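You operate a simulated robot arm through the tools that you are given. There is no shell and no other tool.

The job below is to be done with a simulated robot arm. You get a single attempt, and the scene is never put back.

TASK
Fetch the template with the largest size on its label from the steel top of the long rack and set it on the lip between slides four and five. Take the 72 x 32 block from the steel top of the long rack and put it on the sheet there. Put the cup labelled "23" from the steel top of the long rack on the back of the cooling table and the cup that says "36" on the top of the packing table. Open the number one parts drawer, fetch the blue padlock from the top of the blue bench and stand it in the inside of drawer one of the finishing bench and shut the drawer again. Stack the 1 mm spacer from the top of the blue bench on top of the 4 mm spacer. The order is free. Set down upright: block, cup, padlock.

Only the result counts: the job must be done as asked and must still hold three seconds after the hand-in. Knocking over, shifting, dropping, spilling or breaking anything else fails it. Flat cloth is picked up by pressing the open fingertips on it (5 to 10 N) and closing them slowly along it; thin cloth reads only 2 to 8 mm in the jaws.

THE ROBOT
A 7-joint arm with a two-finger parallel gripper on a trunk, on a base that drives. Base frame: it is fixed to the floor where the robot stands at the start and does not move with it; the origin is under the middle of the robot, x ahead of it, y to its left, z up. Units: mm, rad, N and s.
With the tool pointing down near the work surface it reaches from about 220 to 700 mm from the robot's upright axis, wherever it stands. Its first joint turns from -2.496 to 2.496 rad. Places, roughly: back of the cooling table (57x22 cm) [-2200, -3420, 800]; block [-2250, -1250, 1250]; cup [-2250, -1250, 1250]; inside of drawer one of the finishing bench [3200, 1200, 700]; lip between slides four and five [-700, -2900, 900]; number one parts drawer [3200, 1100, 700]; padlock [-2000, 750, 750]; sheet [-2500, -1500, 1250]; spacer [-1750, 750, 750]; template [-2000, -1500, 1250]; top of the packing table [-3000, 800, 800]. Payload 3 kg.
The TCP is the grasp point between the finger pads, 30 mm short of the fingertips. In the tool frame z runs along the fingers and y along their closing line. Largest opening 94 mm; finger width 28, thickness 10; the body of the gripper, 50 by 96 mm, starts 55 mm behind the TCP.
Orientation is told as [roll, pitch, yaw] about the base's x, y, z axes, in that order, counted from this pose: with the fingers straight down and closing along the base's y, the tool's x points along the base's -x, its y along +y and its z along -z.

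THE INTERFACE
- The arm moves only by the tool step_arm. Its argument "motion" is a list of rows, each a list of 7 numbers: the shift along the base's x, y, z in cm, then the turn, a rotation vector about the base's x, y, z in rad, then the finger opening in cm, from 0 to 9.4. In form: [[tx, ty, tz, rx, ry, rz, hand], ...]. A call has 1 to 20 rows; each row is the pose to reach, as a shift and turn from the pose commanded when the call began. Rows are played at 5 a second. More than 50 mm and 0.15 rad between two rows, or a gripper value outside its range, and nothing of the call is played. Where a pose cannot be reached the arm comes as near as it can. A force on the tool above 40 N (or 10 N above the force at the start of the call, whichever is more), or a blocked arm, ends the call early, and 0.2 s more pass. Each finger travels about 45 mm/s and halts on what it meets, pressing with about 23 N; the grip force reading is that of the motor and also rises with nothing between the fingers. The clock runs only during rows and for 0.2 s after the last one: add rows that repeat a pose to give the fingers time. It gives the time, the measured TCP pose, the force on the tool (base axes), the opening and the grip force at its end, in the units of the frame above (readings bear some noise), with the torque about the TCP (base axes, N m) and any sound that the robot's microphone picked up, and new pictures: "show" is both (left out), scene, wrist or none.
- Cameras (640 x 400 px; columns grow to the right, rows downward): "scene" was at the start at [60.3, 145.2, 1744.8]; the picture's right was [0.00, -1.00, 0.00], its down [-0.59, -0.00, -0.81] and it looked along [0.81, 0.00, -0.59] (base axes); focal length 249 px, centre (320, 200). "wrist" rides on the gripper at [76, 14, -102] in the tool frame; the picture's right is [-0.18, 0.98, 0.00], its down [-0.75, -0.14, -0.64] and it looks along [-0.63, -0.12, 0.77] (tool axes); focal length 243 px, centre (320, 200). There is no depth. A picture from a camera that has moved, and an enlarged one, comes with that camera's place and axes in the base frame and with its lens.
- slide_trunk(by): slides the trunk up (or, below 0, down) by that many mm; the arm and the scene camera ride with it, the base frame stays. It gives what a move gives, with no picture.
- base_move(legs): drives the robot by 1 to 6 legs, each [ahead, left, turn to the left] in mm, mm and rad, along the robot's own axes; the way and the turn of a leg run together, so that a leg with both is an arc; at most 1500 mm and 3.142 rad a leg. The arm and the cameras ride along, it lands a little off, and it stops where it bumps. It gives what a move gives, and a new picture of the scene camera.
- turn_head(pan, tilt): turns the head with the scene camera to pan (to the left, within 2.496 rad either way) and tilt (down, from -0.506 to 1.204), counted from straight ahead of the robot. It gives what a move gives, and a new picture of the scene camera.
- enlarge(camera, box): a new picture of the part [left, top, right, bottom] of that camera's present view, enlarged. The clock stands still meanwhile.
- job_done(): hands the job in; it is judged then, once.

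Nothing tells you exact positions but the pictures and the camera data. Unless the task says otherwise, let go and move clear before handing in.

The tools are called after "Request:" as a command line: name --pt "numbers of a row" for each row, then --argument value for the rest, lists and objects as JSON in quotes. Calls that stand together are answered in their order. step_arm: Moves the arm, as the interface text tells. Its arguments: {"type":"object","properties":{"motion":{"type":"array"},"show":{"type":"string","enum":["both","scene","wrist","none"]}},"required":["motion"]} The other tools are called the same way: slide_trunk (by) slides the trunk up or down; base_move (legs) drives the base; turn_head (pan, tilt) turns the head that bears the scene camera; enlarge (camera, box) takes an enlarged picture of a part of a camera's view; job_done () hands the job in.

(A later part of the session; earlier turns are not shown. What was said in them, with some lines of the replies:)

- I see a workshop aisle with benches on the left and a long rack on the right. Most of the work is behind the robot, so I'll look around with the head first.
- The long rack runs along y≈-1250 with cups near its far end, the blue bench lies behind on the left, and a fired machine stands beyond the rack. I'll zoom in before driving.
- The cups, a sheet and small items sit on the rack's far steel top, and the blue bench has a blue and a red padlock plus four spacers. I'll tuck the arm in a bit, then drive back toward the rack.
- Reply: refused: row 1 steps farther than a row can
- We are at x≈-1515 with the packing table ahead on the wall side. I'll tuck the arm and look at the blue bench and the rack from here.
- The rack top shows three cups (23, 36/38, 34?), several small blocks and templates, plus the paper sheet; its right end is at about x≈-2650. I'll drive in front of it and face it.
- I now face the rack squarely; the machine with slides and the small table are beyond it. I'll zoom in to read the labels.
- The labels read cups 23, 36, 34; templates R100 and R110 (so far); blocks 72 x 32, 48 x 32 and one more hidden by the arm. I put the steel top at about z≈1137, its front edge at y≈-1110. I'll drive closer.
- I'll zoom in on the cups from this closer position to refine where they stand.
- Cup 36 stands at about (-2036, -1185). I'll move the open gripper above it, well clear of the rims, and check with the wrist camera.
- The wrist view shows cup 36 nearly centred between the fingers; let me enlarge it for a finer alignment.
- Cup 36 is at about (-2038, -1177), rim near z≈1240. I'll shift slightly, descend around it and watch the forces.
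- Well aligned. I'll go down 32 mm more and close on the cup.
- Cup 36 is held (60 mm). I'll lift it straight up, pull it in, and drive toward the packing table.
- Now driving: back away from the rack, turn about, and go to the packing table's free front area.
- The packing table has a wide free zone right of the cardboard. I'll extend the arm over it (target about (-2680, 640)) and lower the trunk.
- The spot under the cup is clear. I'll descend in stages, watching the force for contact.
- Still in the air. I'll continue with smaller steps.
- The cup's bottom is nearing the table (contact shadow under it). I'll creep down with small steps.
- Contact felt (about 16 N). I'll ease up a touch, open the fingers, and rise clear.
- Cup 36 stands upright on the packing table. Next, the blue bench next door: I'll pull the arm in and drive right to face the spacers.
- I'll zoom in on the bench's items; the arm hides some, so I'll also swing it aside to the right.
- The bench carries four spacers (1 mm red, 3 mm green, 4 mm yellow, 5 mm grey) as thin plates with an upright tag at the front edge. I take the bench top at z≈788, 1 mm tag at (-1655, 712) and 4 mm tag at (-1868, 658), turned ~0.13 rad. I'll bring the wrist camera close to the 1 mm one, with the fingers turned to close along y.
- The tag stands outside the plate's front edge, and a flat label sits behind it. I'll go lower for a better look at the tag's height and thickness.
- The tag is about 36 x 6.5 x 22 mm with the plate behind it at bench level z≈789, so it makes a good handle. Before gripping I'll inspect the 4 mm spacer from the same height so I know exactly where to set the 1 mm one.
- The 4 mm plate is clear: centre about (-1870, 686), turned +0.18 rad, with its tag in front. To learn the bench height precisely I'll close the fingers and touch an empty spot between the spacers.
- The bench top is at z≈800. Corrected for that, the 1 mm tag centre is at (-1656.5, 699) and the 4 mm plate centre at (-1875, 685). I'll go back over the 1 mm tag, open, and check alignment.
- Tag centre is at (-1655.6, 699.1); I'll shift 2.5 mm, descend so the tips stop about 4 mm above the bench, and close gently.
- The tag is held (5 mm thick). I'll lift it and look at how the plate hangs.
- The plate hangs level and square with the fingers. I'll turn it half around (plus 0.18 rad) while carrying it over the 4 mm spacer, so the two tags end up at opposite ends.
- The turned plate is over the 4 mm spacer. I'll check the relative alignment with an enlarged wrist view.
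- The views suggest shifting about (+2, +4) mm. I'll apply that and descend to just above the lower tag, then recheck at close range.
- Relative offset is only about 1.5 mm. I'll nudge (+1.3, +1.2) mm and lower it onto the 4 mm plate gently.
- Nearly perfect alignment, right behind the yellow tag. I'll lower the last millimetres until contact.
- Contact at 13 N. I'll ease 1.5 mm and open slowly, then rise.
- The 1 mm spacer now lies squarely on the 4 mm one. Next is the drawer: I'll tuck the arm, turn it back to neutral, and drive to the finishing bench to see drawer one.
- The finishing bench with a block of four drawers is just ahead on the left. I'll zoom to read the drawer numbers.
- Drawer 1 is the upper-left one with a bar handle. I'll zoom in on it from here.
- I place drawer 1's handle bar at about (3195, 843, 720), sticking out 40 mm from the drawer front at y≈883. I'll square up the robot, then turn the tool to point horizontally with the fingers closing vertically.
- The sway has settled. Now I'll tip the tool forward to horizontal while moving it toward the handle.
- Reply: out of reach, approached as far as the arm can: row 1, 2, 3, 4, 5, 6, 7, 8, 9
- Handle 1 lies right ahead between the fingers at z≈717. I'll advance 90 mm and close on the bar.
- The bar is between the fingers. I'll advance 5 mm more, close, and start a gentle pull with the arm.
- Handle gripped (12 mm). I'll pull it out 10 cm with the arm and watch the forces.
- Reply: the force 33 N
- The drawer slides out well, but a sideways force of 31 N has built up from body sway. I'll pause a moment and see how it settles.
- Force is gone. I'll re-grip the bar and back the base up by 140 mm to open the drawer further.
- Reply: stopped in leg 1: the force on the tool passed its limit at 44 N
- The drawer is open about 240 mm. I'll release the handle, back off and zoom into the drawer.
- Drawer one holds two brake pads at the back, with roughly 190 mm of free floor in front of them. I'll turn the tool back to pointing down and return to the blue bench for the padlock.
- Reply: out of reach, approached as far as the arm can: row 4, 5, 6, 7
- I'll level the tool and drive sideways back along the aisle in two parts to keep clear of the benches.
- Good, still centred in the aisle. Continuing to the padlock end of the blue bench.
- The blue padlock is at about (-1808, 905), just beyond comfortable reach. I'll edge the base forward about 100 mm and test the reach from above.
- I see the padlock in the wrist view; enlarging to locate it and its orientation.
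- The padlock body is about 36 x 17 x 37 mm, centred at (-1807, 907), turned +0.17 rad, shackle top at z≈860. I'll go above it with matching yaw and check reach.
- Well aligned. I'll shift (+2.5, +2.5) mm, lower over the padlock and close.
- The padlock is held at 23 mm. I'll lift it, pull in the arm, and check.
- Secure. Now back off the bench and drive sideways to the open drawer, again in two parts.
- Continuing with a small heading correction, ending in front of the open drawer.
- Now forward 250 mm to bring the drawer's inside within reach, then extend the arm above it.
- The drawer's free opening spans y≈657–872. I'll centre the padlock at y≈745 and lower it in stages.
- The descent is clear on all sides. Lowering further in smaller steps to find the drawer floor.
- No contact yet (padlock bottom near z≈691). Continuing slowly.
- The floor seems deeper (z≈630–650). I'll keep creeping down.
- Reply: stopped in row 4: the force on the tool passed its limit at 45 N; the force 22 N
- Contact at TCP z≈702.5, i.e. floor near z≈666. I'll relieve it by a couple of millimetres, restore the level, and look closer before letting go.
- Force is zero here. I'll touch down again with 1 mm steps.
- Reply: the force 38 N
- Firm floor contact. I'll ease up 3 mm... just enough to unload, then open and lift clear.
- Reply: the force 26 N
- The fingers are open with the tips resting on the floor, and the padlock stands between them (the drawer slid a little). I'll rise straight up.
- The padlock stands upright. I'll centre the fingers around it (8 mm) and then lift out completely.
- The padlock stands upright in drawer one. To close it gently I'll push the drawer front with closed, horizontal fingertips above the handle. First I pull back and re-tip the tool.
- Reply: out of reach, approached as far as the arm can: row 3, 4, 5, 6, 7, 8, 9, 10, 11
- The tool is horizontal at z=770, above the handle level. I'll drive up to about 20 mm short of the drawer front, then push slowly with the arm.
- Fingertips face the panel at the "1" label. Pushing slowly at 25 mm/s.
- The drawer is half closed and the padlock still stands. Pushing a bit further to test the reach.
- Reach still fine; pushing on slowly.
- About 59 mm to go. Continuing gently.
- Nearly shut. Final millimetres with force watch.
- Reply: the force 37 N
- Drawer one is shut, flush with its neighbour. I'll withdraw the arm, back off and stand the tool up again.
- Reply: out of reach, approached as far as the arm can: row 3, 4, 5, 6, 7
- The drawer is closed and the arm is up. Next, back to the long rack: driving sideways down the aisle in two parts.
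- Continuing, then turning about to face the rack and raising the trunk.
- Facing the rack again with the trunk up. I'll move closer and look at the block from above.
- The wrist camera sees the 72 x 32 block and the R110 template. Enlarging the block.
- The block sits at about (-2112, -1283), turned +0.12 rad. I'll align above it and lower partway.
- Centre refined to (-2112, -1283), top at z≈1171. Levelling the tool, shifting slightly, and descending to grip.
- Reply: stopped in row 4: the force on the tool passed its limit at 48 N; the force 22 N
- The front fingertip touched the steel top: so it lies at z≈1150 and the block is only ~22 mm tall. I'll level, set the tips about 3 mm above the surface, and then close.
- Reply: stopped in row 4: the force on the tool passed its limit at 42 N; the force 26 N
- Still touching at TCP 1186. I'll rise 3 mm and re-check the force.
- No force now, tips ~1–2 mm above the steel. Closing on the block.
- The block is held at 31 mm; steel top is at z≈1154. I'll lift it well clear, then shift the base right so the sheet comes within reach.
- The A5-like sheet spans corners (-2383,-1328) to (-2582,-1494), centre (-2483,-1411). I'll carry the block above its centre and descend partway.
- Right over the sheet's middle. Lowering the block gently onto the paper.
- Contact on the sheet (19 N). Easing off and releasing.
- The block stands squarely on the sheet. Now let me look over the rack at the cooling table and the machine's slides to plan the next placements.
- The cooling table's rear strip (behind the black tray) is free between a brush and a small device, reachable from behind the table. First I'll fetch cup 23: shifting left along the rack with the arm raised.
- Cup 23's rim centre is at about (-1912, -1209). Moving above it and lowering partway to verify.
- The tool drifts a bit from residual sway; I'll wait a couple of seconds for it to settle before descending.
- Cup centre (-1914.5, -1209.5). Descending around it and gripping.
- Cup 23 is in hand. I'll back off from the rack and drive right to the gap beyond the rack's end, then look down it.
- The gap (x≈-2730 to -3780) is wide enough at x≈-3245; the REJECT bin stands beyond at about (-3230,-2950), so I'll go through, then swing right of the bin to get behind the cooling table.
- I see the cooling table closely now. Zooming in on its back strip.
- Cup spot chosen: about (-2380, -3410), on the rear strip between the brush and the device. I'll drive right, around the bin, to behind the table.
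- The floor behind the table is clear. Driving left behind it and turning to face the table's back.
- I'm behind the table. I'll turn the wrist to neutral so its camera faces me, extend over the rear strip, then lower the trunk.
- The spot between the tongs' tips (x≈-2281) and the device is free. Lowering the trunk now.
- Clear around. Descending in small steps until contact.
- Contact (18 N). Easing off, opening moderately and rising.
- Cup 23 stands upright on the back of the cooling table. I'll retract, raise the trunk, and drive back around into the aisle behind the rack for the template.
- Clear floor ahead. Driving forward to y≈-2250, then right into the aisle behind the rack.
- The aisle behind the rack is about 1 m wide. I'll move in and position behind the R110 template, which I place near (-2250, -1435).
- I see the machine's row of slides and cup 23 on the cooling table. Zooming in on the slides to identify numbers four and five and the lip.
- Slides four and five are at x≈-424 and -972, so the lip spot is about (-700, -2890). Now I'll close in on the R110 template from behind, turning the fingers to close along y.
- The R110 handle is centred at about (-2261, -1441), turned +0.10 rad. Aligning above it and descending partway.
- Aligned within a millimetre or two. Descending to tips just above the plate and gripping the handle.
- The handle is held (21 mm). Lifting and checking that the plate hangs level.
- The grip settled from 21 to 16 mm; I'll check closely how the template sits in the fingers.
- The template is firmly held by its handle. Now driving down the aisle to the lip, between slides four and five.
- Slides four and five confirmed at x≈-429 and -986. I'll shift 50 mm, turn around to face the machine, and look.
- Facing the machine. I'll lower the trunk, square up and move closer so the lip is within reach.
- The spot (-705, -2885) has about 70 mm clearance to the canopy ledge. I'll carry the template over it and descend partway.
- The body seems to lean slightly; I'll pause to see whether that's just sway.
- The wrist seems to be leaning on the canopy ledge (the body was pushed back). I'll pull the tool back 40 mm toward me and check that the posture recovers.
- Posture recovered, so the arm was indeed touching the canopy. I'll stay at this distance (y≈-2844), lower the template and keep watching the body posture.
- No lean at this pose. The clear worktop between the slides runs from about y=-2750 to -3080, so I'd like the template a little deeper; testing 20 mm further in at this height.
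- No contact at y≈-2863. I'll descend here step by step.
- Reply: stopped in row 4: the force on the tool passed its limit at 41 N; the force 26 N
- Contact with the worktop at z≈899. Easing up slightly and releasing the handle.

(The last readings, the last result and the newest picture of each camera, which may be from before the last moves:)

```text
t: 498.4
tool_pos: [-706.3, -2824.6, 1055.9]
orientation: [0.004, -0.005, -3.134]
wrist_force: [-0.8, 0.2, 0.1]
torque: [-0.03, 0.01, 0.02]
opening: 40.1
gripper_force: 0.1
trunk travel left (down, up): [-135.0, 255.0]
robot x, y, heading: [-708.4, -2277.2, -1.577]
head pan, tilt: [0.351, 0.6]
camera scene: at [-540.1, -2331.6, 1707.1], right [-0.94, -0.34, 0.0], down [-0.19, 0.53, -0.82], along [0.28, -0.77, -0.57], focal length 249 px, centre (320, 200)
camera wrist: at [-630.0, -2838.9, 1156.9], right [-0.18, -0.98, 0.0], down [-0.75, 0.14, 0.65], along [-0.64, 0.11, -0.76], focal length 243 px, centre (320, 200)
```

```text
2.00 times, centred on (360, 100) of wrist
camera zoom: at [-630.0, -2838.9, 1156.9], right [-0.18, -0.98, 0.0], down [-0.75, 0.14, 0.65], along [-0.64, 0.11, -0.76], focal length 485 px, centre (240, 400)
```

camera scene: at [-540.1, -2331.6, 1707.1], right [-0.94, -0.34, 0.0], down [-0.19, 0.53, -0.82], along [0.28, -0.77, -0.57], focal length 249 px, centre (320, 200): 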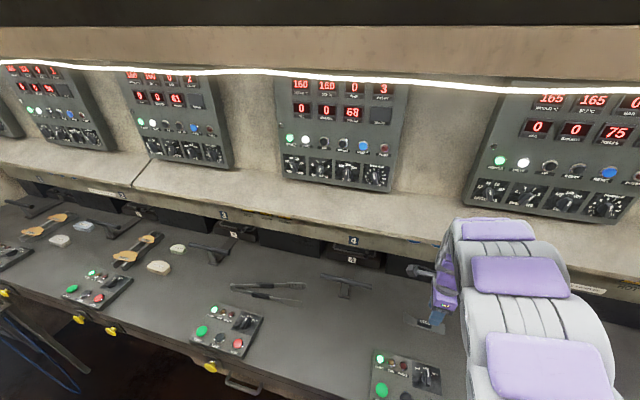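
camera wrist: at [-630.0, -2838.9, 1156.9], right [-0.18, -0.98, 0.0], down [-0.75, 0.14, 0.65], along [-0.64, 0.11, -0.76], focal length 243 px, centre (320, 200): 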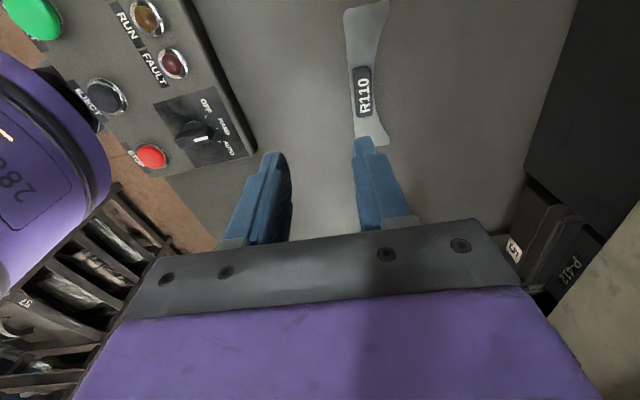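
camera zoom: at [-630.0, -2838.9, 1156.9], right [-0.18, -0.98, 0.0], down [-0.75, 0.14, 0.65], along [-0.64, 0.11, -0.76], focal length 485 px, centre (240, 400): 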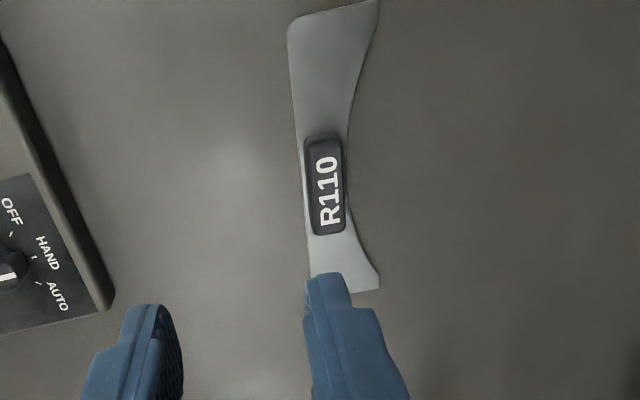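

R110 lies flat at about (-707, -2866), midway between slides four and five. I'll pull the arm back and check the rack top once more to make sure there is no larger template.

Request:
step_arm --pt "0 4 2 0 0 0 4" --pt "0 8 4 0 0 0 4" --pt "0 12 6 0 0 0 4" --pt "0 16 6 0 0 0 4" --show "none"

Request:
base_move --legs '[[-140, 0, 0]]'

Request:
turn_head --pan 0.2 --tilt 0.65

Request:
enlarge --camera "scene" --box '[220, 180, 460, 330]'

Request:
slide_trunk --by 240

Request:
turn_head --pan -2.05 --tilt 0.5

Request:
enlarge --camera "scene" --box '[160, 130, 400, 280]'

```text
t: 499.4
tool_pos: [-704.6, -2666.1, 1113.4]
orientation: [0.004, -0.006, -3.134]
wrist_force: [0.0, 1.2, -0.5]
torque: [-0.01, 0.01, 0.04]
opening: 39.8
gripper_force: 0.1
trunk travel left (down, up): [-135.0, 255.0]
robot x, y, heading: [-712.8, -2278.4, -1.568]
head pan, tilt: [0.351, 0.6]
```

```text
t: 500.7
tool_pos: [-705.2, -2526.6, 1113.1]
orientation: [0.002, -0.005, -3.133]
wrist_force: [0.1, 0.1, -0.1]
torque: [-0.05, -0.02, 0.03]
opening: 39.8
gripper_force: 0.1
trunk travel left (down, up): [-135.0, 255.0]
robot x, y, heading: [-709.6, -2140.3, -1.569]
head pan, tilt: [0.351, 0.6]
camera scene: at [-540.3, -2191.3, 1707.1], right [-0.94, -0.34, 0.0], down [-0.19, 0.53, -0.82], along [0.28, -0.77, -0.57], focal length 249 px, centre (320, 200)
```

scene: 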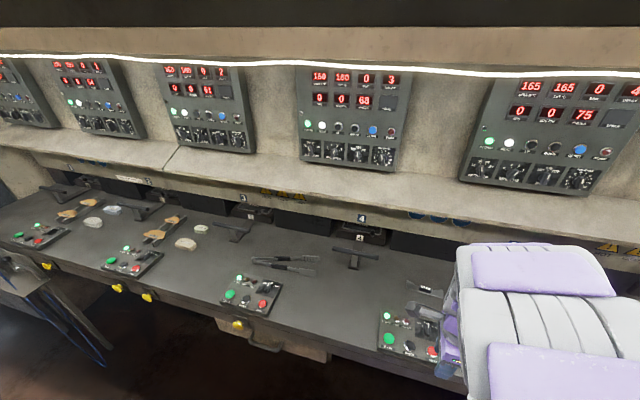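

```text
t: 501.4
tool_pos: [-704.5, -2527.0, 1113.6]
orientation: [0.002, -0.004, -3.134]
wrist_force: [0.2, -0.2, -0.2]
torque: [0.02, -0.01, -0.03]
opening: 39.9
gripper_force: 0.1
trunk travel left (down, up): [-135.0, 255.0]
robot x, y, heading: [-713.0, -2143.5, -1.569]
head pan, tilt: [0.201, 0.649]
camera scene: at [-552.7, -2194.9, 1702.7], right [-0.98, -0.2, 0.0], down [-0.12, 0.59, -0.8], along [0.16, -0.78, -0.61], focal length 249 px, centre (320, 200)
```

scene: 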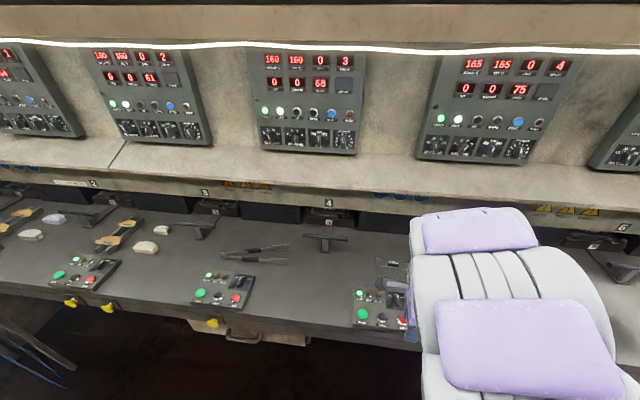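

```text
2.67 times, centred on (340, 255) of scene
camera zoom: at [-552.7, -2194.9, 1702.7], right [-0.98, -0.2, 0.0], down [-0.12, 0.59, -0.8], along [0.16, -0.78, -0.61], focal length 665 px, centre (267, 53)
```

zoom: 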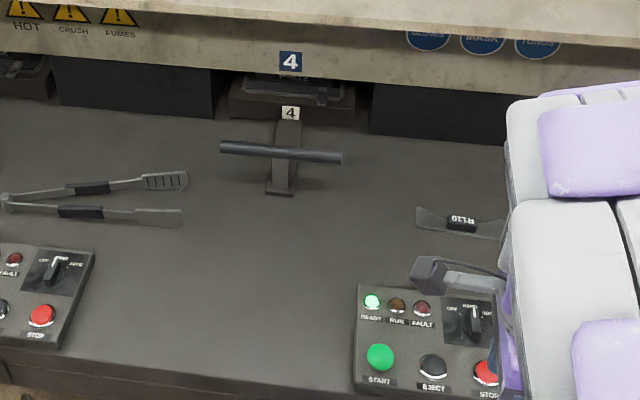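

```text
t: 503.9
tool_pos: [-705.2, -2526.4, 1353.5]
orientation: [0.001, -0.006, -3.133]
wrist_force: [-0.1, -0.4, -0.2]
torque: [-0.01, 0.01, 0.0]
opening: 39.8
gripper_force: 0.1
trunk travel left (down, up): [-375.0, 15.0]
robot x, y, heading: [-708.1, -2138.8, -1.568]
head pan, tilt: [0.201, 0.649]
```

```text
t: 506.0
tool_pos: [-704.7, -2526.9, 1352.8]
orientation: [0.001, -0.007, -3.132]
wrist_force: [-0.1, -0.6, -0.5]
torque: [0.0, -0.01, -0.03]
opening: 40.2
gripper_force: 0.0
trunk travel left (down, up): [-375.0, 15.0]
robot x, y, heading: [-713.0, -2139.4, -1.571]
head pan, tilt: [-2.051, 0.499]
camera scene: at [-650.8, -2068.1, 1956.4], right [0.46, 0.89, 0.0], down [0.42, -0.22, -0.88], along [-0.78, 0.41, -0.48], focal length 249 px, centre (320, 200)
```

scene: 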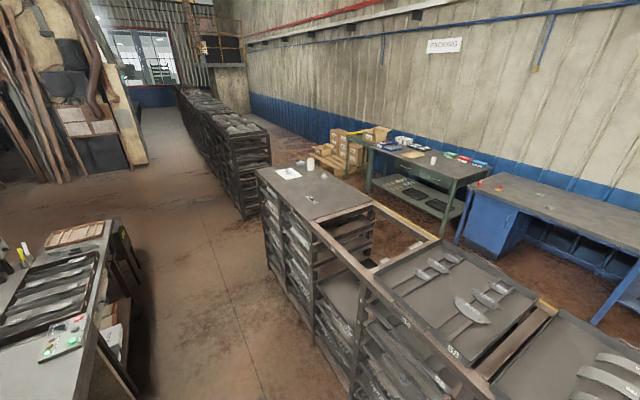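

```text
2.67 times, centred on (280, 205) of scene
camera zoom: at [-650.8, -2068.1, 1956.4], right [0.46, 0.89, 0.0], down [0.42, -0.22, -0.88], along [-0.78, 0.41, -0.48], focal length 665 px, centre (427, 187)
```

zoom: 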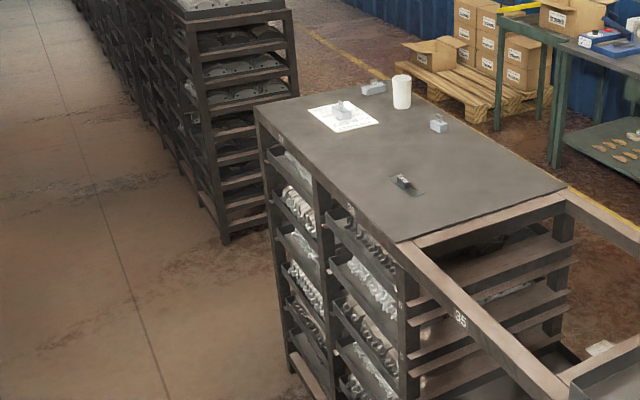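

Only R100 is left on the rack top, so R110 was the largest. The template's centre is at y≈-2870; the nominal lip spot is nearer -2900, so I'll go back and nudge it about 28 mm deeper with a tilted, closed finger tip.

Request:
slide_trunk --by -240

Request:
base_move --legs '[[140, 0, 0]]'

Request:
turn_head --pan 0.351 --tilt 0.6

Request:
step_arm --pt "0 -3 -1 0 0 0 2" --pt "0 -6 -2 0 0 0 1" --pt "0 -9 -3 0 0 0 0" --pt "0 -12 -4 0 0 0 0" --pt "0 -13 -5 0 0 0 0" --pt "0 -13 -5 0 0 0 0" --show "both"

```text
t: 508.5
tool_pos: [-704.9, -2527.1, 1113.8]
orientation: [0.0, -0.006, -3.134]
wrist_force: [-1.1, 0.7, -0.2]
torque: [0.02, 0.0, 0.01]
opening: 40.0
gripper_force: 0.0
trunk travel left (down, up): [-135.0, 255.0]
robot x, y, heading: [-708.1, -2139.2, -1.574]
head pan, tilt: [-2.051, 0.499]
```

```text
t: 509.9
tool_pos: [-704.5, -2666.6, 1112.1]
orientation: [0.0, -0.006, -3.133]
wrist_force: [-0.3, 0.2, -0.7]
torque: [0.05, -0.04, -0.02]
opening: 40.1
gripper_force: 0.1
trunk travel left (down, up): [-135.0, 255.0]
robot x, y, heading: [-707.4, -2276.6, -1.576]
head pan, tilt: [-2.051, 0.499]
camera scene: at [-651.5, -2209.0, 1716.5], right [0.46, 0.89, 0.0], down [0.42, -0.22, -0.88], along [-0.78, 0.41, -0.48], focal length 249 px, centre (320, 200)
```

scene: 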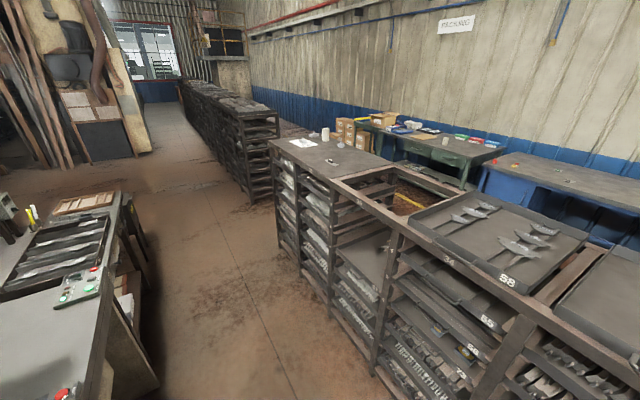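

```text
t: 512.1
tool_pos: [-704.8, -2666.9, 1112.7]
orientation: [0.001, -0.004, -3.133]
wrist_force: [-0.5, 0.4, -0.4]
torque: [0.0, 0.01, 0.01]
opening: 39.9
gripper_force: 0.1
trunk travel left (down, up): [-135.0, 255.0]
robot x, y, heading: [-713.2, -2281.0, -1.573]
head pan, tilt: [0.351, 0.6]
camera scene: at [-539.9, -2332.3, 1707.0], right [-0.94, -0.34, 0.0], down [-0.19, 0.53, -0.82], along [0.28, -0.77, -0.57], focal length 249 px, centre (320, 200)
```

scene: 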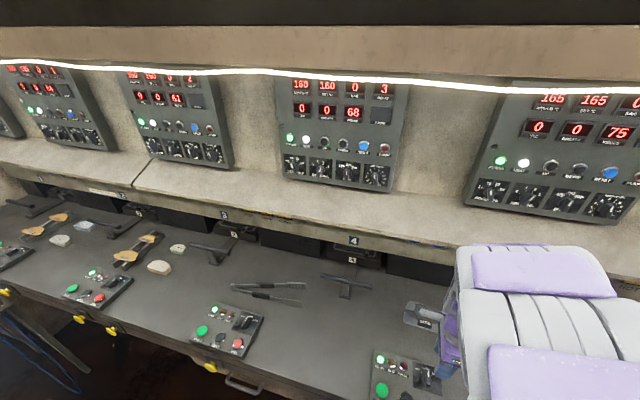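

```text
t: 513.5
tool_pos: [-704.9, -2797.6, 1062.9]
orientation: [0.002, -0.005, -3.134]
wrist_force: [-0.1, -0.2, -0.5]
torque: [0.0, 0.02, 0.0]
opening: 0.0
gripper_force: 22.5
trunk travel left (down, up): [-135.0, 255.0]
robot x, y, heading: [-709.2, -2283.6, -1.57]
head pan, tilt: [0.351, 0.6]
camera scene: at [-540.0, -2333.6, 1707.0], right [-0.94, -0.34, 0.0], down [-0.19, 0.53, -0.82], along [0.28, -0.77, -0.57], focal length 249 px, centre (320, 200)
camera wrist: at [-628.6, -2811.4, 1163.5], right [-0.18, -0.98, 0.0], down [-0.75, 0.14, 0.65], along [-0.64, 0.11, -0.76], focal length 243 px, centre (320, 200)
```

scene: 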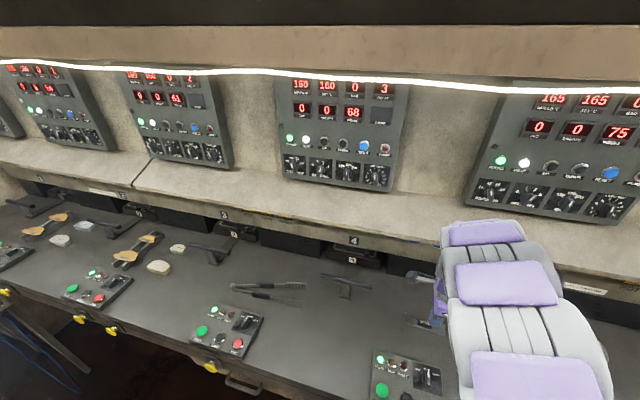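
wrist: 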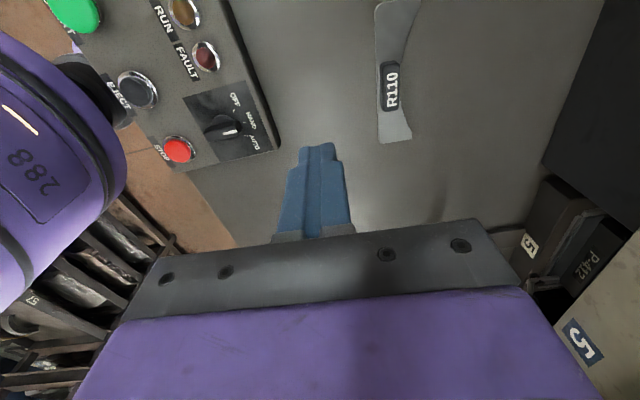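

Request:
enlarge --camera "wrist" --box '[300, 0, 492, 120]'

```text
3.33 times, centred on (396, 60) of wrist
camera zoom: at [-628.6, -2811.4, 1163.5], right [-0.18, -0.98, 0.0], down [-0.75, 0.14, 0.65], along [-0.64, 0.11, -0.76], focal length 809 px, centre (67, 667)
```

zoom: 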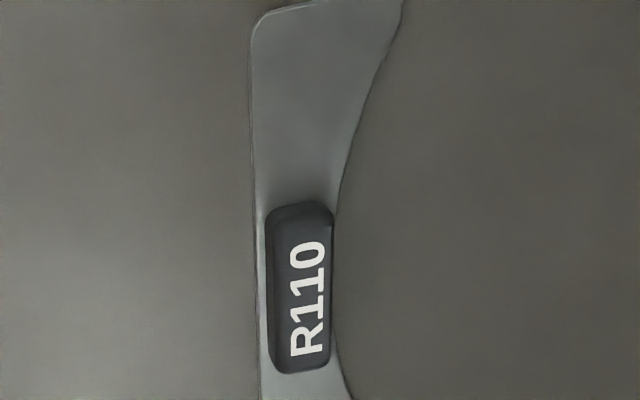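

The handle's front face is at y≈-2856, centred at x≈-707. I'll tilt the tool 0.3 rad so the tips lead, and come down just in front of it.

Request:
step_arm --pt "-0.1 -0.4 -2 -0.1 0 0 0" --pt "-0.2 -0.8 -4 -0.2 0 0 0" --pt "-0.2 -1.2 -6 -0.3 0 0 0" --pt "-0.2 -1.6 -8.5 -0.3 0 0 0" --pt "-0.2 -2.0 -11 -0.3 0 0 0" --pt "-0.2 -2.0 -12.3 -0.3 0 0 0" --pt "-0.2 -2.0 -12.3 -0.3 0 0 0" --show "both"

Request:
enlarge --camera "wrist" --box '[250, 60, 442, 180]'

```text
t: 515.1
tool_pos: [-707.8, -2816.2, 941.1]
orientation: [0.303, -0.008, -3.133]
wrist_force: [0.6, -0.2, 0.2]
torque: [0.0, 0.03, -0.03]
opening: 0.1
gripper_force: 23.3
trunk travel left (down, up): [-135.0, 255.0]
robot x, y, heading: [-713.4, -2276.1, -1.567]
head pan, tilt: [0.351, 0.6]
camera scene: at [-540.3, -2333.7, 1707.0], right [-0.94, -0.34, 0.0], down [-0.19, 0.53, -0.82], along [0.28, -0.77, -0.57], focal length 249 px, centre (320, 200)
camera wrist: at [-631.1, -2799.5, 1040.9], right [-0.17, -0.94, 0.29], down [-0.75, 0.32, 0.58], along [-0.64, -0.12, -0.76], focal length 243 px, centre (320, 200)
```

scene: 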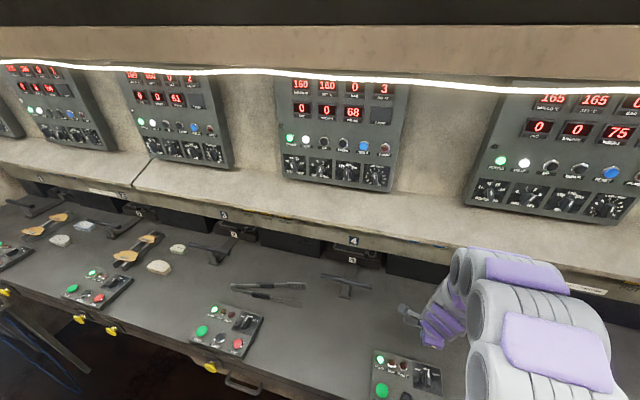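
wrist: 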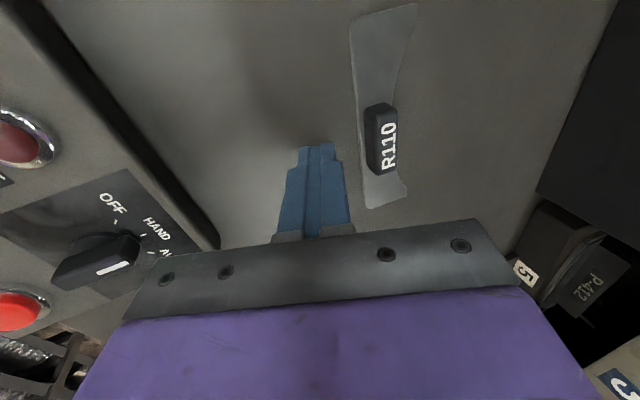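

```text
3.33 times, centred on (346, 120) of wrist
camera zoom: at [-631.1, -2799.5, 1040.9], right [-0.17, -0.94, 0.29], down [-0.75, 0.32, 0.58], along [-0.64, -0.12, -0.76], focal length 809 px, centre (233, 467)
```

zoom: 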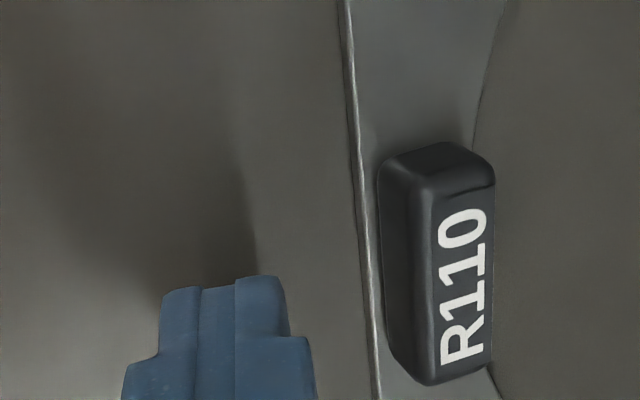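

Fingertips sit just in front of the plate edge. Lowering 4 mm and pushing slowly toward the machine, first 32 mm.

Request:
step_arm --pt "0 0 -0.4 0 0 0 0" --pt "0 -0.5 -0.4 0 0 0 0" --pt "0 -1 -0.4 0 0 0 0" --pt "0 -1.5 -0.4 0 0 0 0" --pt "0 -2 -0.4 0 0 0 0" --pt "0 -2.4 -0.4 0 0 0 0" --pt "0 -2.8 -0.4 0 0 0 0" --pt "0 -3.2 -0.4 0 0 0 0" --pt "0 -3.2 -0.4 0 0 0 0" --show "wrist"

Request:
enlarge --camera "wrist" --box '[250, 60, 442, 180]'

```text
t: 517.1
tool_pos: [-706.6, -2848.7, 936.0]
orientation: [0.301, -0.008, -3.135]
wrist_force: [0.5, -0.4, 0.2]
torque: [0.02, 0.01, 0.01]
opening: 0.0
gripper_force: 22.5
trunk travel left (down, up): [-135.0, 255.0]
robot x, y, heading: [-708.6, -2278.9, -1.574]
head pan, tilt: [0.351, 0.6]
camera wrist: at [-630.7, -2832.0, 1036.7], right [-0.17, -0.94, 0.29], down [-0.75, 0.32, 0.58], along [-0.64, -0.12, -0.76], focal length 243 px, centre (320, 200)
```

wrist: 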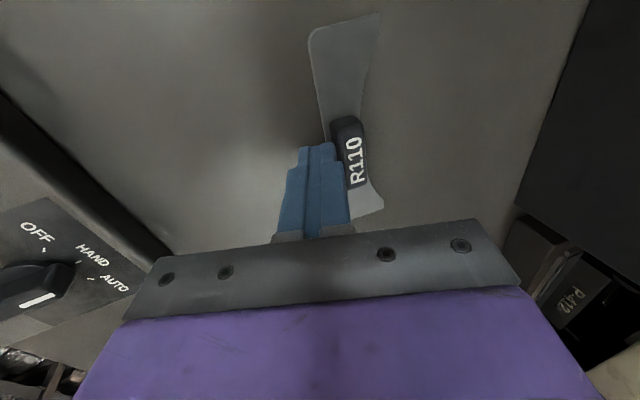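

```text
3.33 times, centred on (346, 120) of wrist
camera zoom: at [-630.7, -2832.0, 1036.7], right [-0.17, -0.94, 0.29], down [-0.75, 0.32, 0.58], along [-0.64, -0.12, -0.76], focal length 809 px, centre (233, 467)
```

zoom: 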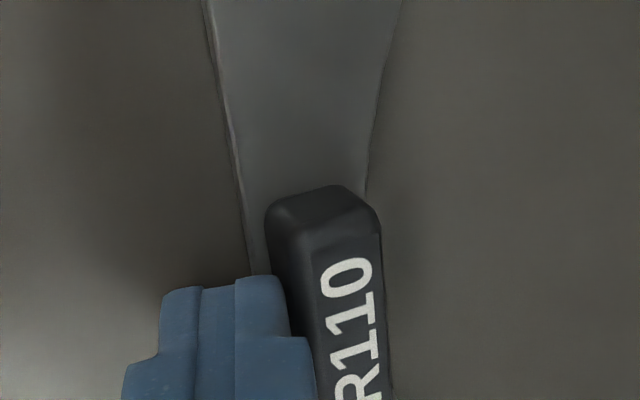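

It's moving with a slight turn; I'll shift the contact 5 mm toward +x (backing off a hair first) and push the remaining 18 mm.

Request:
step_arm --pt "0 0.3 0 0 0 0 0" --pt "0.6 0.3 0 0 0 0 0" --pt "0.6 -0.2 0 0 0 0 0" --pt "0.6 -0.6 0 0 0 0 0" --pt "0.6 -1.0 0 0 0 0 0" --pt "0.6 -1.4 0 0 0 0 0" --pt "0.6 -1.7 0 0 0 0 0" --pt "0.6 -1.7 0 0 0 0 0" --show "both"

Request:
enlarge --camera "wrist" --box '[250, 30, 442, 150]'

```text
t: 518.9
tool_pos: [-702.2, -2864.3, 936.6]
orientation: [0.302, -0.008, -3.135]
wrist_force: [0.2, 0.5, 0.4]
torque: [0.02, -0.01, -0.01]
opening: 0.0
gripper_force: 22.9
trunk travel left (down, up): [-135.0, 255.0]
robot x, y, heading: [-709.6, -2278.2, -1.565]
head pan, tilt: [0.351, 0.6]
camera scene: at [-540.0, -2334.0, 1707.0], right [-0.94, -0.34, 0.0], down [-0.19, 0.53, -0.82], along [0.28, -0.77, -0.57], focal length 249 px, centre (320, 200)
camera wrist: at [-625.5, -2848.3, 1037.4], right [-0.17, -0.94, 0.29], down [-0.75, 0.32, 0.58], along [-0.64, -0.12, -0.76], focal length 243 px, centre (320, 200)
```

scene: 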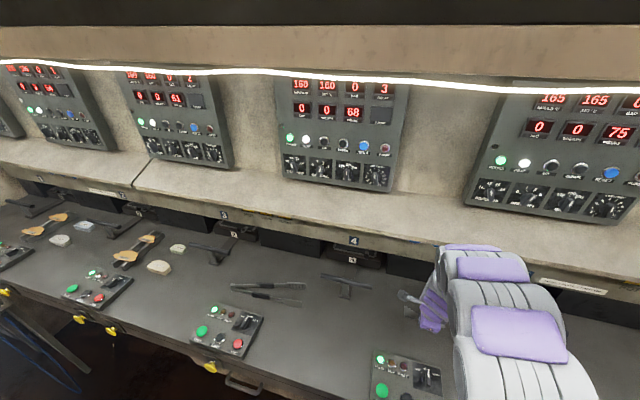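
wrist: 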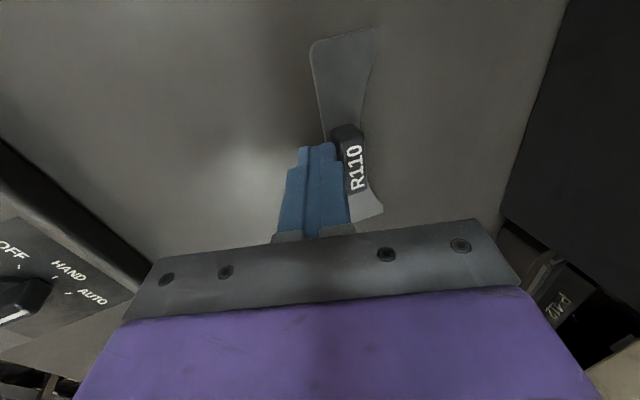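

```text
3.33 times, centred on (346, 90) of wrist
camera zoom: at [-625.5, -2848.3, 1037.4], right [-0.17, -0.94, 0.29], down [-0.75, 0.32, 0.58], along [-0.64, -0.12, -0.76], focal length 809 px, centre (233, 567)
```

zoom: 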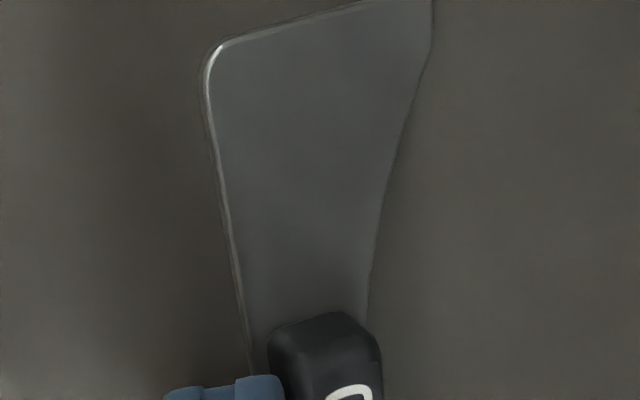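

The template is now centred around y≈-2893. Backing the tool off, rising and checking.

Request:
step_arm --pt "0 1.5 0 0 0 0 0" --pt "0 3.5 0.5 0 0 0 0" --pt "0 6 3 0.1 0 0 0" --pt "0 8 7 0.2 0 0 0" --pt "0 8 11 0.3 0 0 1" --pt "0 7 14 0.3 0 0 2" --pt "0 6 15 0.3 0 0 3" --show "wrist"

Request:
enlarge --camera "wrist" --box '[320, 0, 512, 120]'

```text
t: 520.5
tool_pos: [-700.6, -2806.3, 1086.4]
orientation: [0.0, -0.006, -3.132]
wrist_force: [0.0, -0.3, -0.2]
torque: [-0.01, -0.01, -0.02]
opening: 30.1
gripper_force: 0.1
trunk travel left (down, up): [-135.0, 255.0]
robot x, y, heading: [-708.8, -2281.1, -1.572]
head pan, tilt: [0.351, 0.6]
camera wrist: at [-624.0, -2820.4, 1187.3], right [-0.18, -0.98, 0.0], down [-0.75, 0.13, 0.65], along [-0.64, 0.11, -0.76], focal length 243 px, centre (320, 200)
```

wrist: 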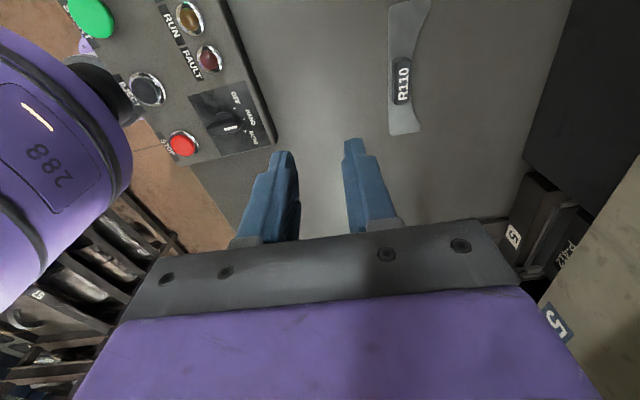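

```text
3.33 times, centred on (416, 60) of wrist
camera zoom: at [-624.0, -2820.4, 1187.3], right [-0.18, -0.98, 0.0], down [-0.75, 0.13, 0.65], along [-0.64, 0.11, -0.76], focal length 809 px, centre (0, 667)
```

zoom: 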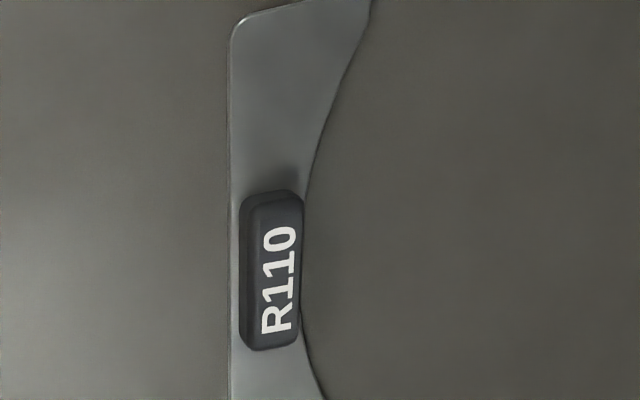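

R110 now lies straight at about (-705, -2891), midway between slides four and five. I'll retract the arm, back away and take a last look before handing in.

Request:
step_arm --pt "0 4 2 0 0 0 4" --pt "0 8 4 0 0 0 4" --pt "0 12 4 0 0 0 4" --pt "0 16 4 0 0 0 4" --show "none"

Request:
base_move --legs '[[-130, 0, 0]]'

Request:
turn_head --pan 0.25 --tilt 0.6

Request:
enlarge --camera "scene" --box '[240, 190, 480, 340]'

Request:
turn_head --pan -1.6 --tilt 0.4

Request:
turn_head --pan -2.05 --tilt 0.4

Request:
enlarge --camera "scene" --box '[280, 100, 520, 250]'

```text
t: 521.5
tool_pos: [-698.5, -2642.7, 1126.0]
orientation: [0.003, -0.004, -3.133]
wrist_force: [0.5, -0.1, -0.5]
torque: [-0.01, -0.02, 0.01]
opening: 40.2
gripper_force: 0.0
trunk travel left (down, up): [-135.0, 255.0]
robot x, y, heading: [-709.6, -2278.8, -1.571]
head pan, tilt: [0.351, 0.6]
```

```text
t: 522.8
tool_pos: [-698.5, -2515.3, 1125.0]
orientation: [0.003, -0.005, -3.131]
wrist_force: [-0.2, 0.2, -0.3]
torque: [-0.02, 0.0, 0.03]
opening: 40.0
gripper_force: 0.1
trunk travel left (down, up): [-135.0, 255.0]
robot x, y, heading: [-708.9, -2151.7, -1.57]
head pan, tilt: [0.351, 0.6]
camera scene: at [-540.0, -2201.9, 1707.1], right [-0.94, -0.35, 0.0], down [-0.2, 0.53, -0.82], along [0.28, -0.77, -0.57], focal length 249 px, centre (320, 200)
```

scene: 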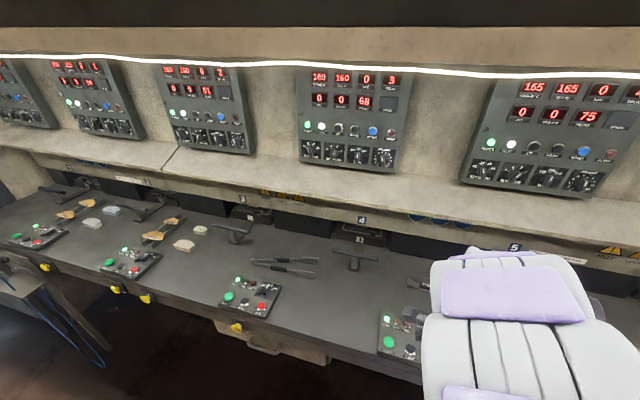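

```text
t: 523.4
tool_pos: [-696.9, -2514.7, 1125.1]
orientation: [0.003, -0.004, -3.132]
wrist_force: [0.2, -0.1, 0.1]
torque: [-0.04, 0.03, 0.01]
opening: 40.1
gripper_force: 0.1
trunk travel left (down, up): [-135.0, 255.0]
robot x, y, heading: [-711.4, -2146.8, -1.566]
head pan, tilt: [0.25, 0.6]
camera scene: at [-548.1, -2206.2, 1707.0], right [-0.97, -0.25, 0.0], down [-0.14, 0.55, -0.82], along [0.21, -0.8, -0.57], focal length 249 px, centre (320, 200)
```

scene: 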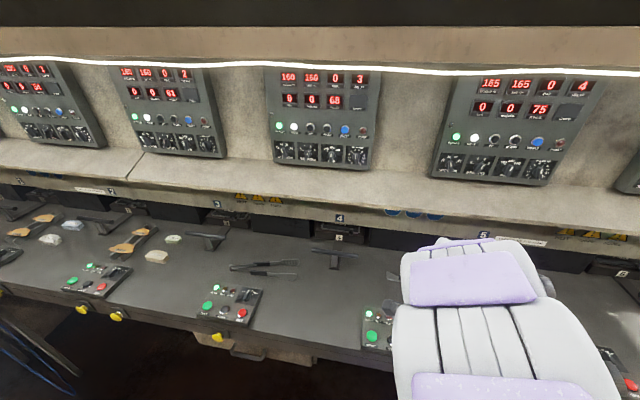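

```text
2.67 times, centred on (360, 265) of scene
camera zoom: at [-548.1, -2206.2, 1707.0], right [-0.97, -0.25, 0.0], down [-0.14, 0.55, -0.82], along [0.21, -0.8, -0.57], focal length 665 px, centre (213, 27)
```

zoom: 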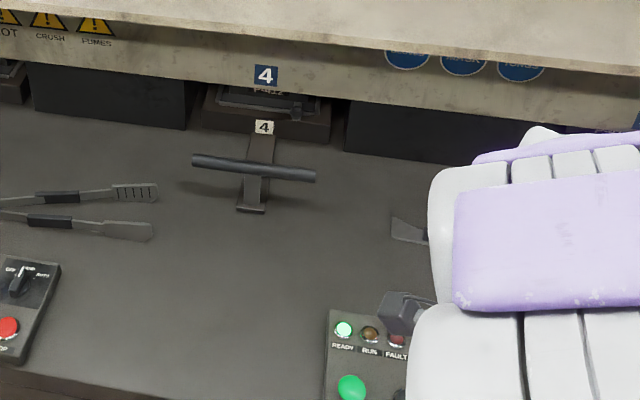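

```text
t: 525.2
tool_pos: [-697.6, -2515.1, 1125.6]
orientation: [0.003, -0.004, -3.131]
wrist_force: [0.7, -0.6, -0.6]
torque: [-0.02, -0.01, 0.01]
opening: 40.0
gripper_force: 0.1
trunk travel left (down, up): [-135.0, 255.0]
robot x, y, heading: [-711.6, -2149.6, -1.57]
head pan, tilt: [-1.6, 0.4]
camera scene: at [-663.0, -2118.0, 1725.5], right [0.03, 1.0, 0.0], down [0.39, -0.01, -0.92], along [-0.92, 0.03, -0.39], focal length 249 px, centre (320, 200)
```

scene: 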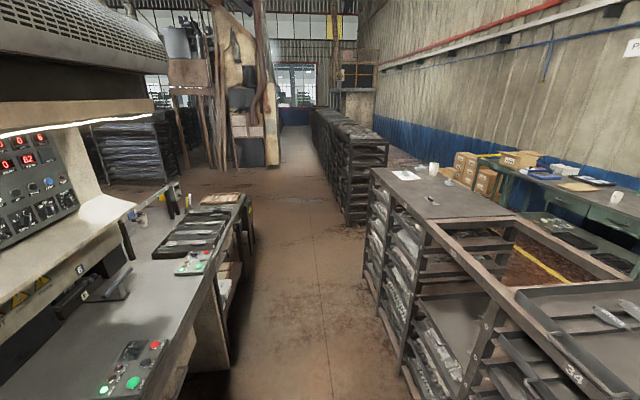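

```text
t: 526.1
tool_pos: [-697.9, -2514.6, 1124.9]
orientation: [0.002, -0.004, -3.13]
wrist_force: [0.2, -0.5, -0.3]
torque: [-0.02, 0.01, 0.01]
opening: 40.1
gripper_force: 0.1
trunk travel left (down, up): [-135.0, 255.0]
robot x, y, heading: [-712.6, -2149.2, -1.568]
head pan, tilt: [-2.051, 0.4]
camera scene: at [-652.7, -2078.0, 1725.5], right [0.46, 0.89, 0.0], down [0.34, -0.18, -0.92], along [-0.82, 0.42, -0.39], focal length 249 px, centre (320, 200)
```

scene: 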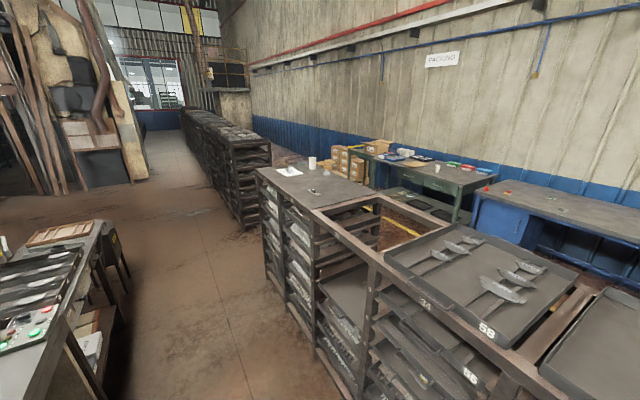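

```text
2.67 times, centred on (400, 175) of scene
camera zoom: at [-652.7, -2078.0, 1725.5], right [0.46, 0.89, 0.0], down [0.34, -0.18, -0.92], along [-0.82, 0.42, -0.39], focal length 665 px, centre (107, 267)
```

zoom: 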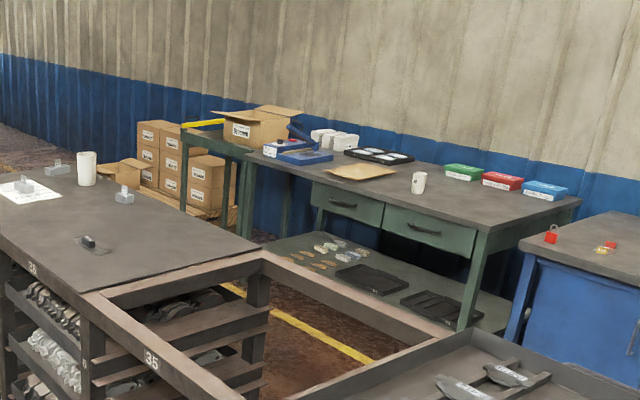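

Everything checks out. Cup 36 is on the packing table, the block is on the sheet, and the stacked spacers are on the blue bench. Cup 23 is on the back of the cooling table, R110 is on the lip, and the padlock is inside the closed drawer. The hand is empty and clear, so I'm handing the job in.

Request:
job_done

```text
The job is handed in.
```

The job is handed in. I checked every placement by camera after setting it down. The padlock is the exception at the very end, because it can no longer be seen with the drawer shut.

- **Template:** R110 was the larger of the two on the rack (the other is R100). It lies flat on the lip, midway between slides four and five. I first set it down slightly short, then nudged it about 25 mm deeper to centre it.
- **Block:** the 72 x 32 block stands upright in the middle of the job sheet on the rack.
- **Cup 23:** it stands upright on the back of the cooling table, between the tongs and the temperature device.
- **Cup 36:** it stands upright on the packing table.
- **Padlock:** the blue padlock was standing upright in drawer one when I last saw it. I then pushed the drawer shut slowly.
- **Spacers:** the 1 mm spacer lies squarely on the 4 mm one, turned end for end so their tags don't clash.

While placing the template, the arm briefly leaned on the machine's canopy. I backed off at once and saw nothing moved.
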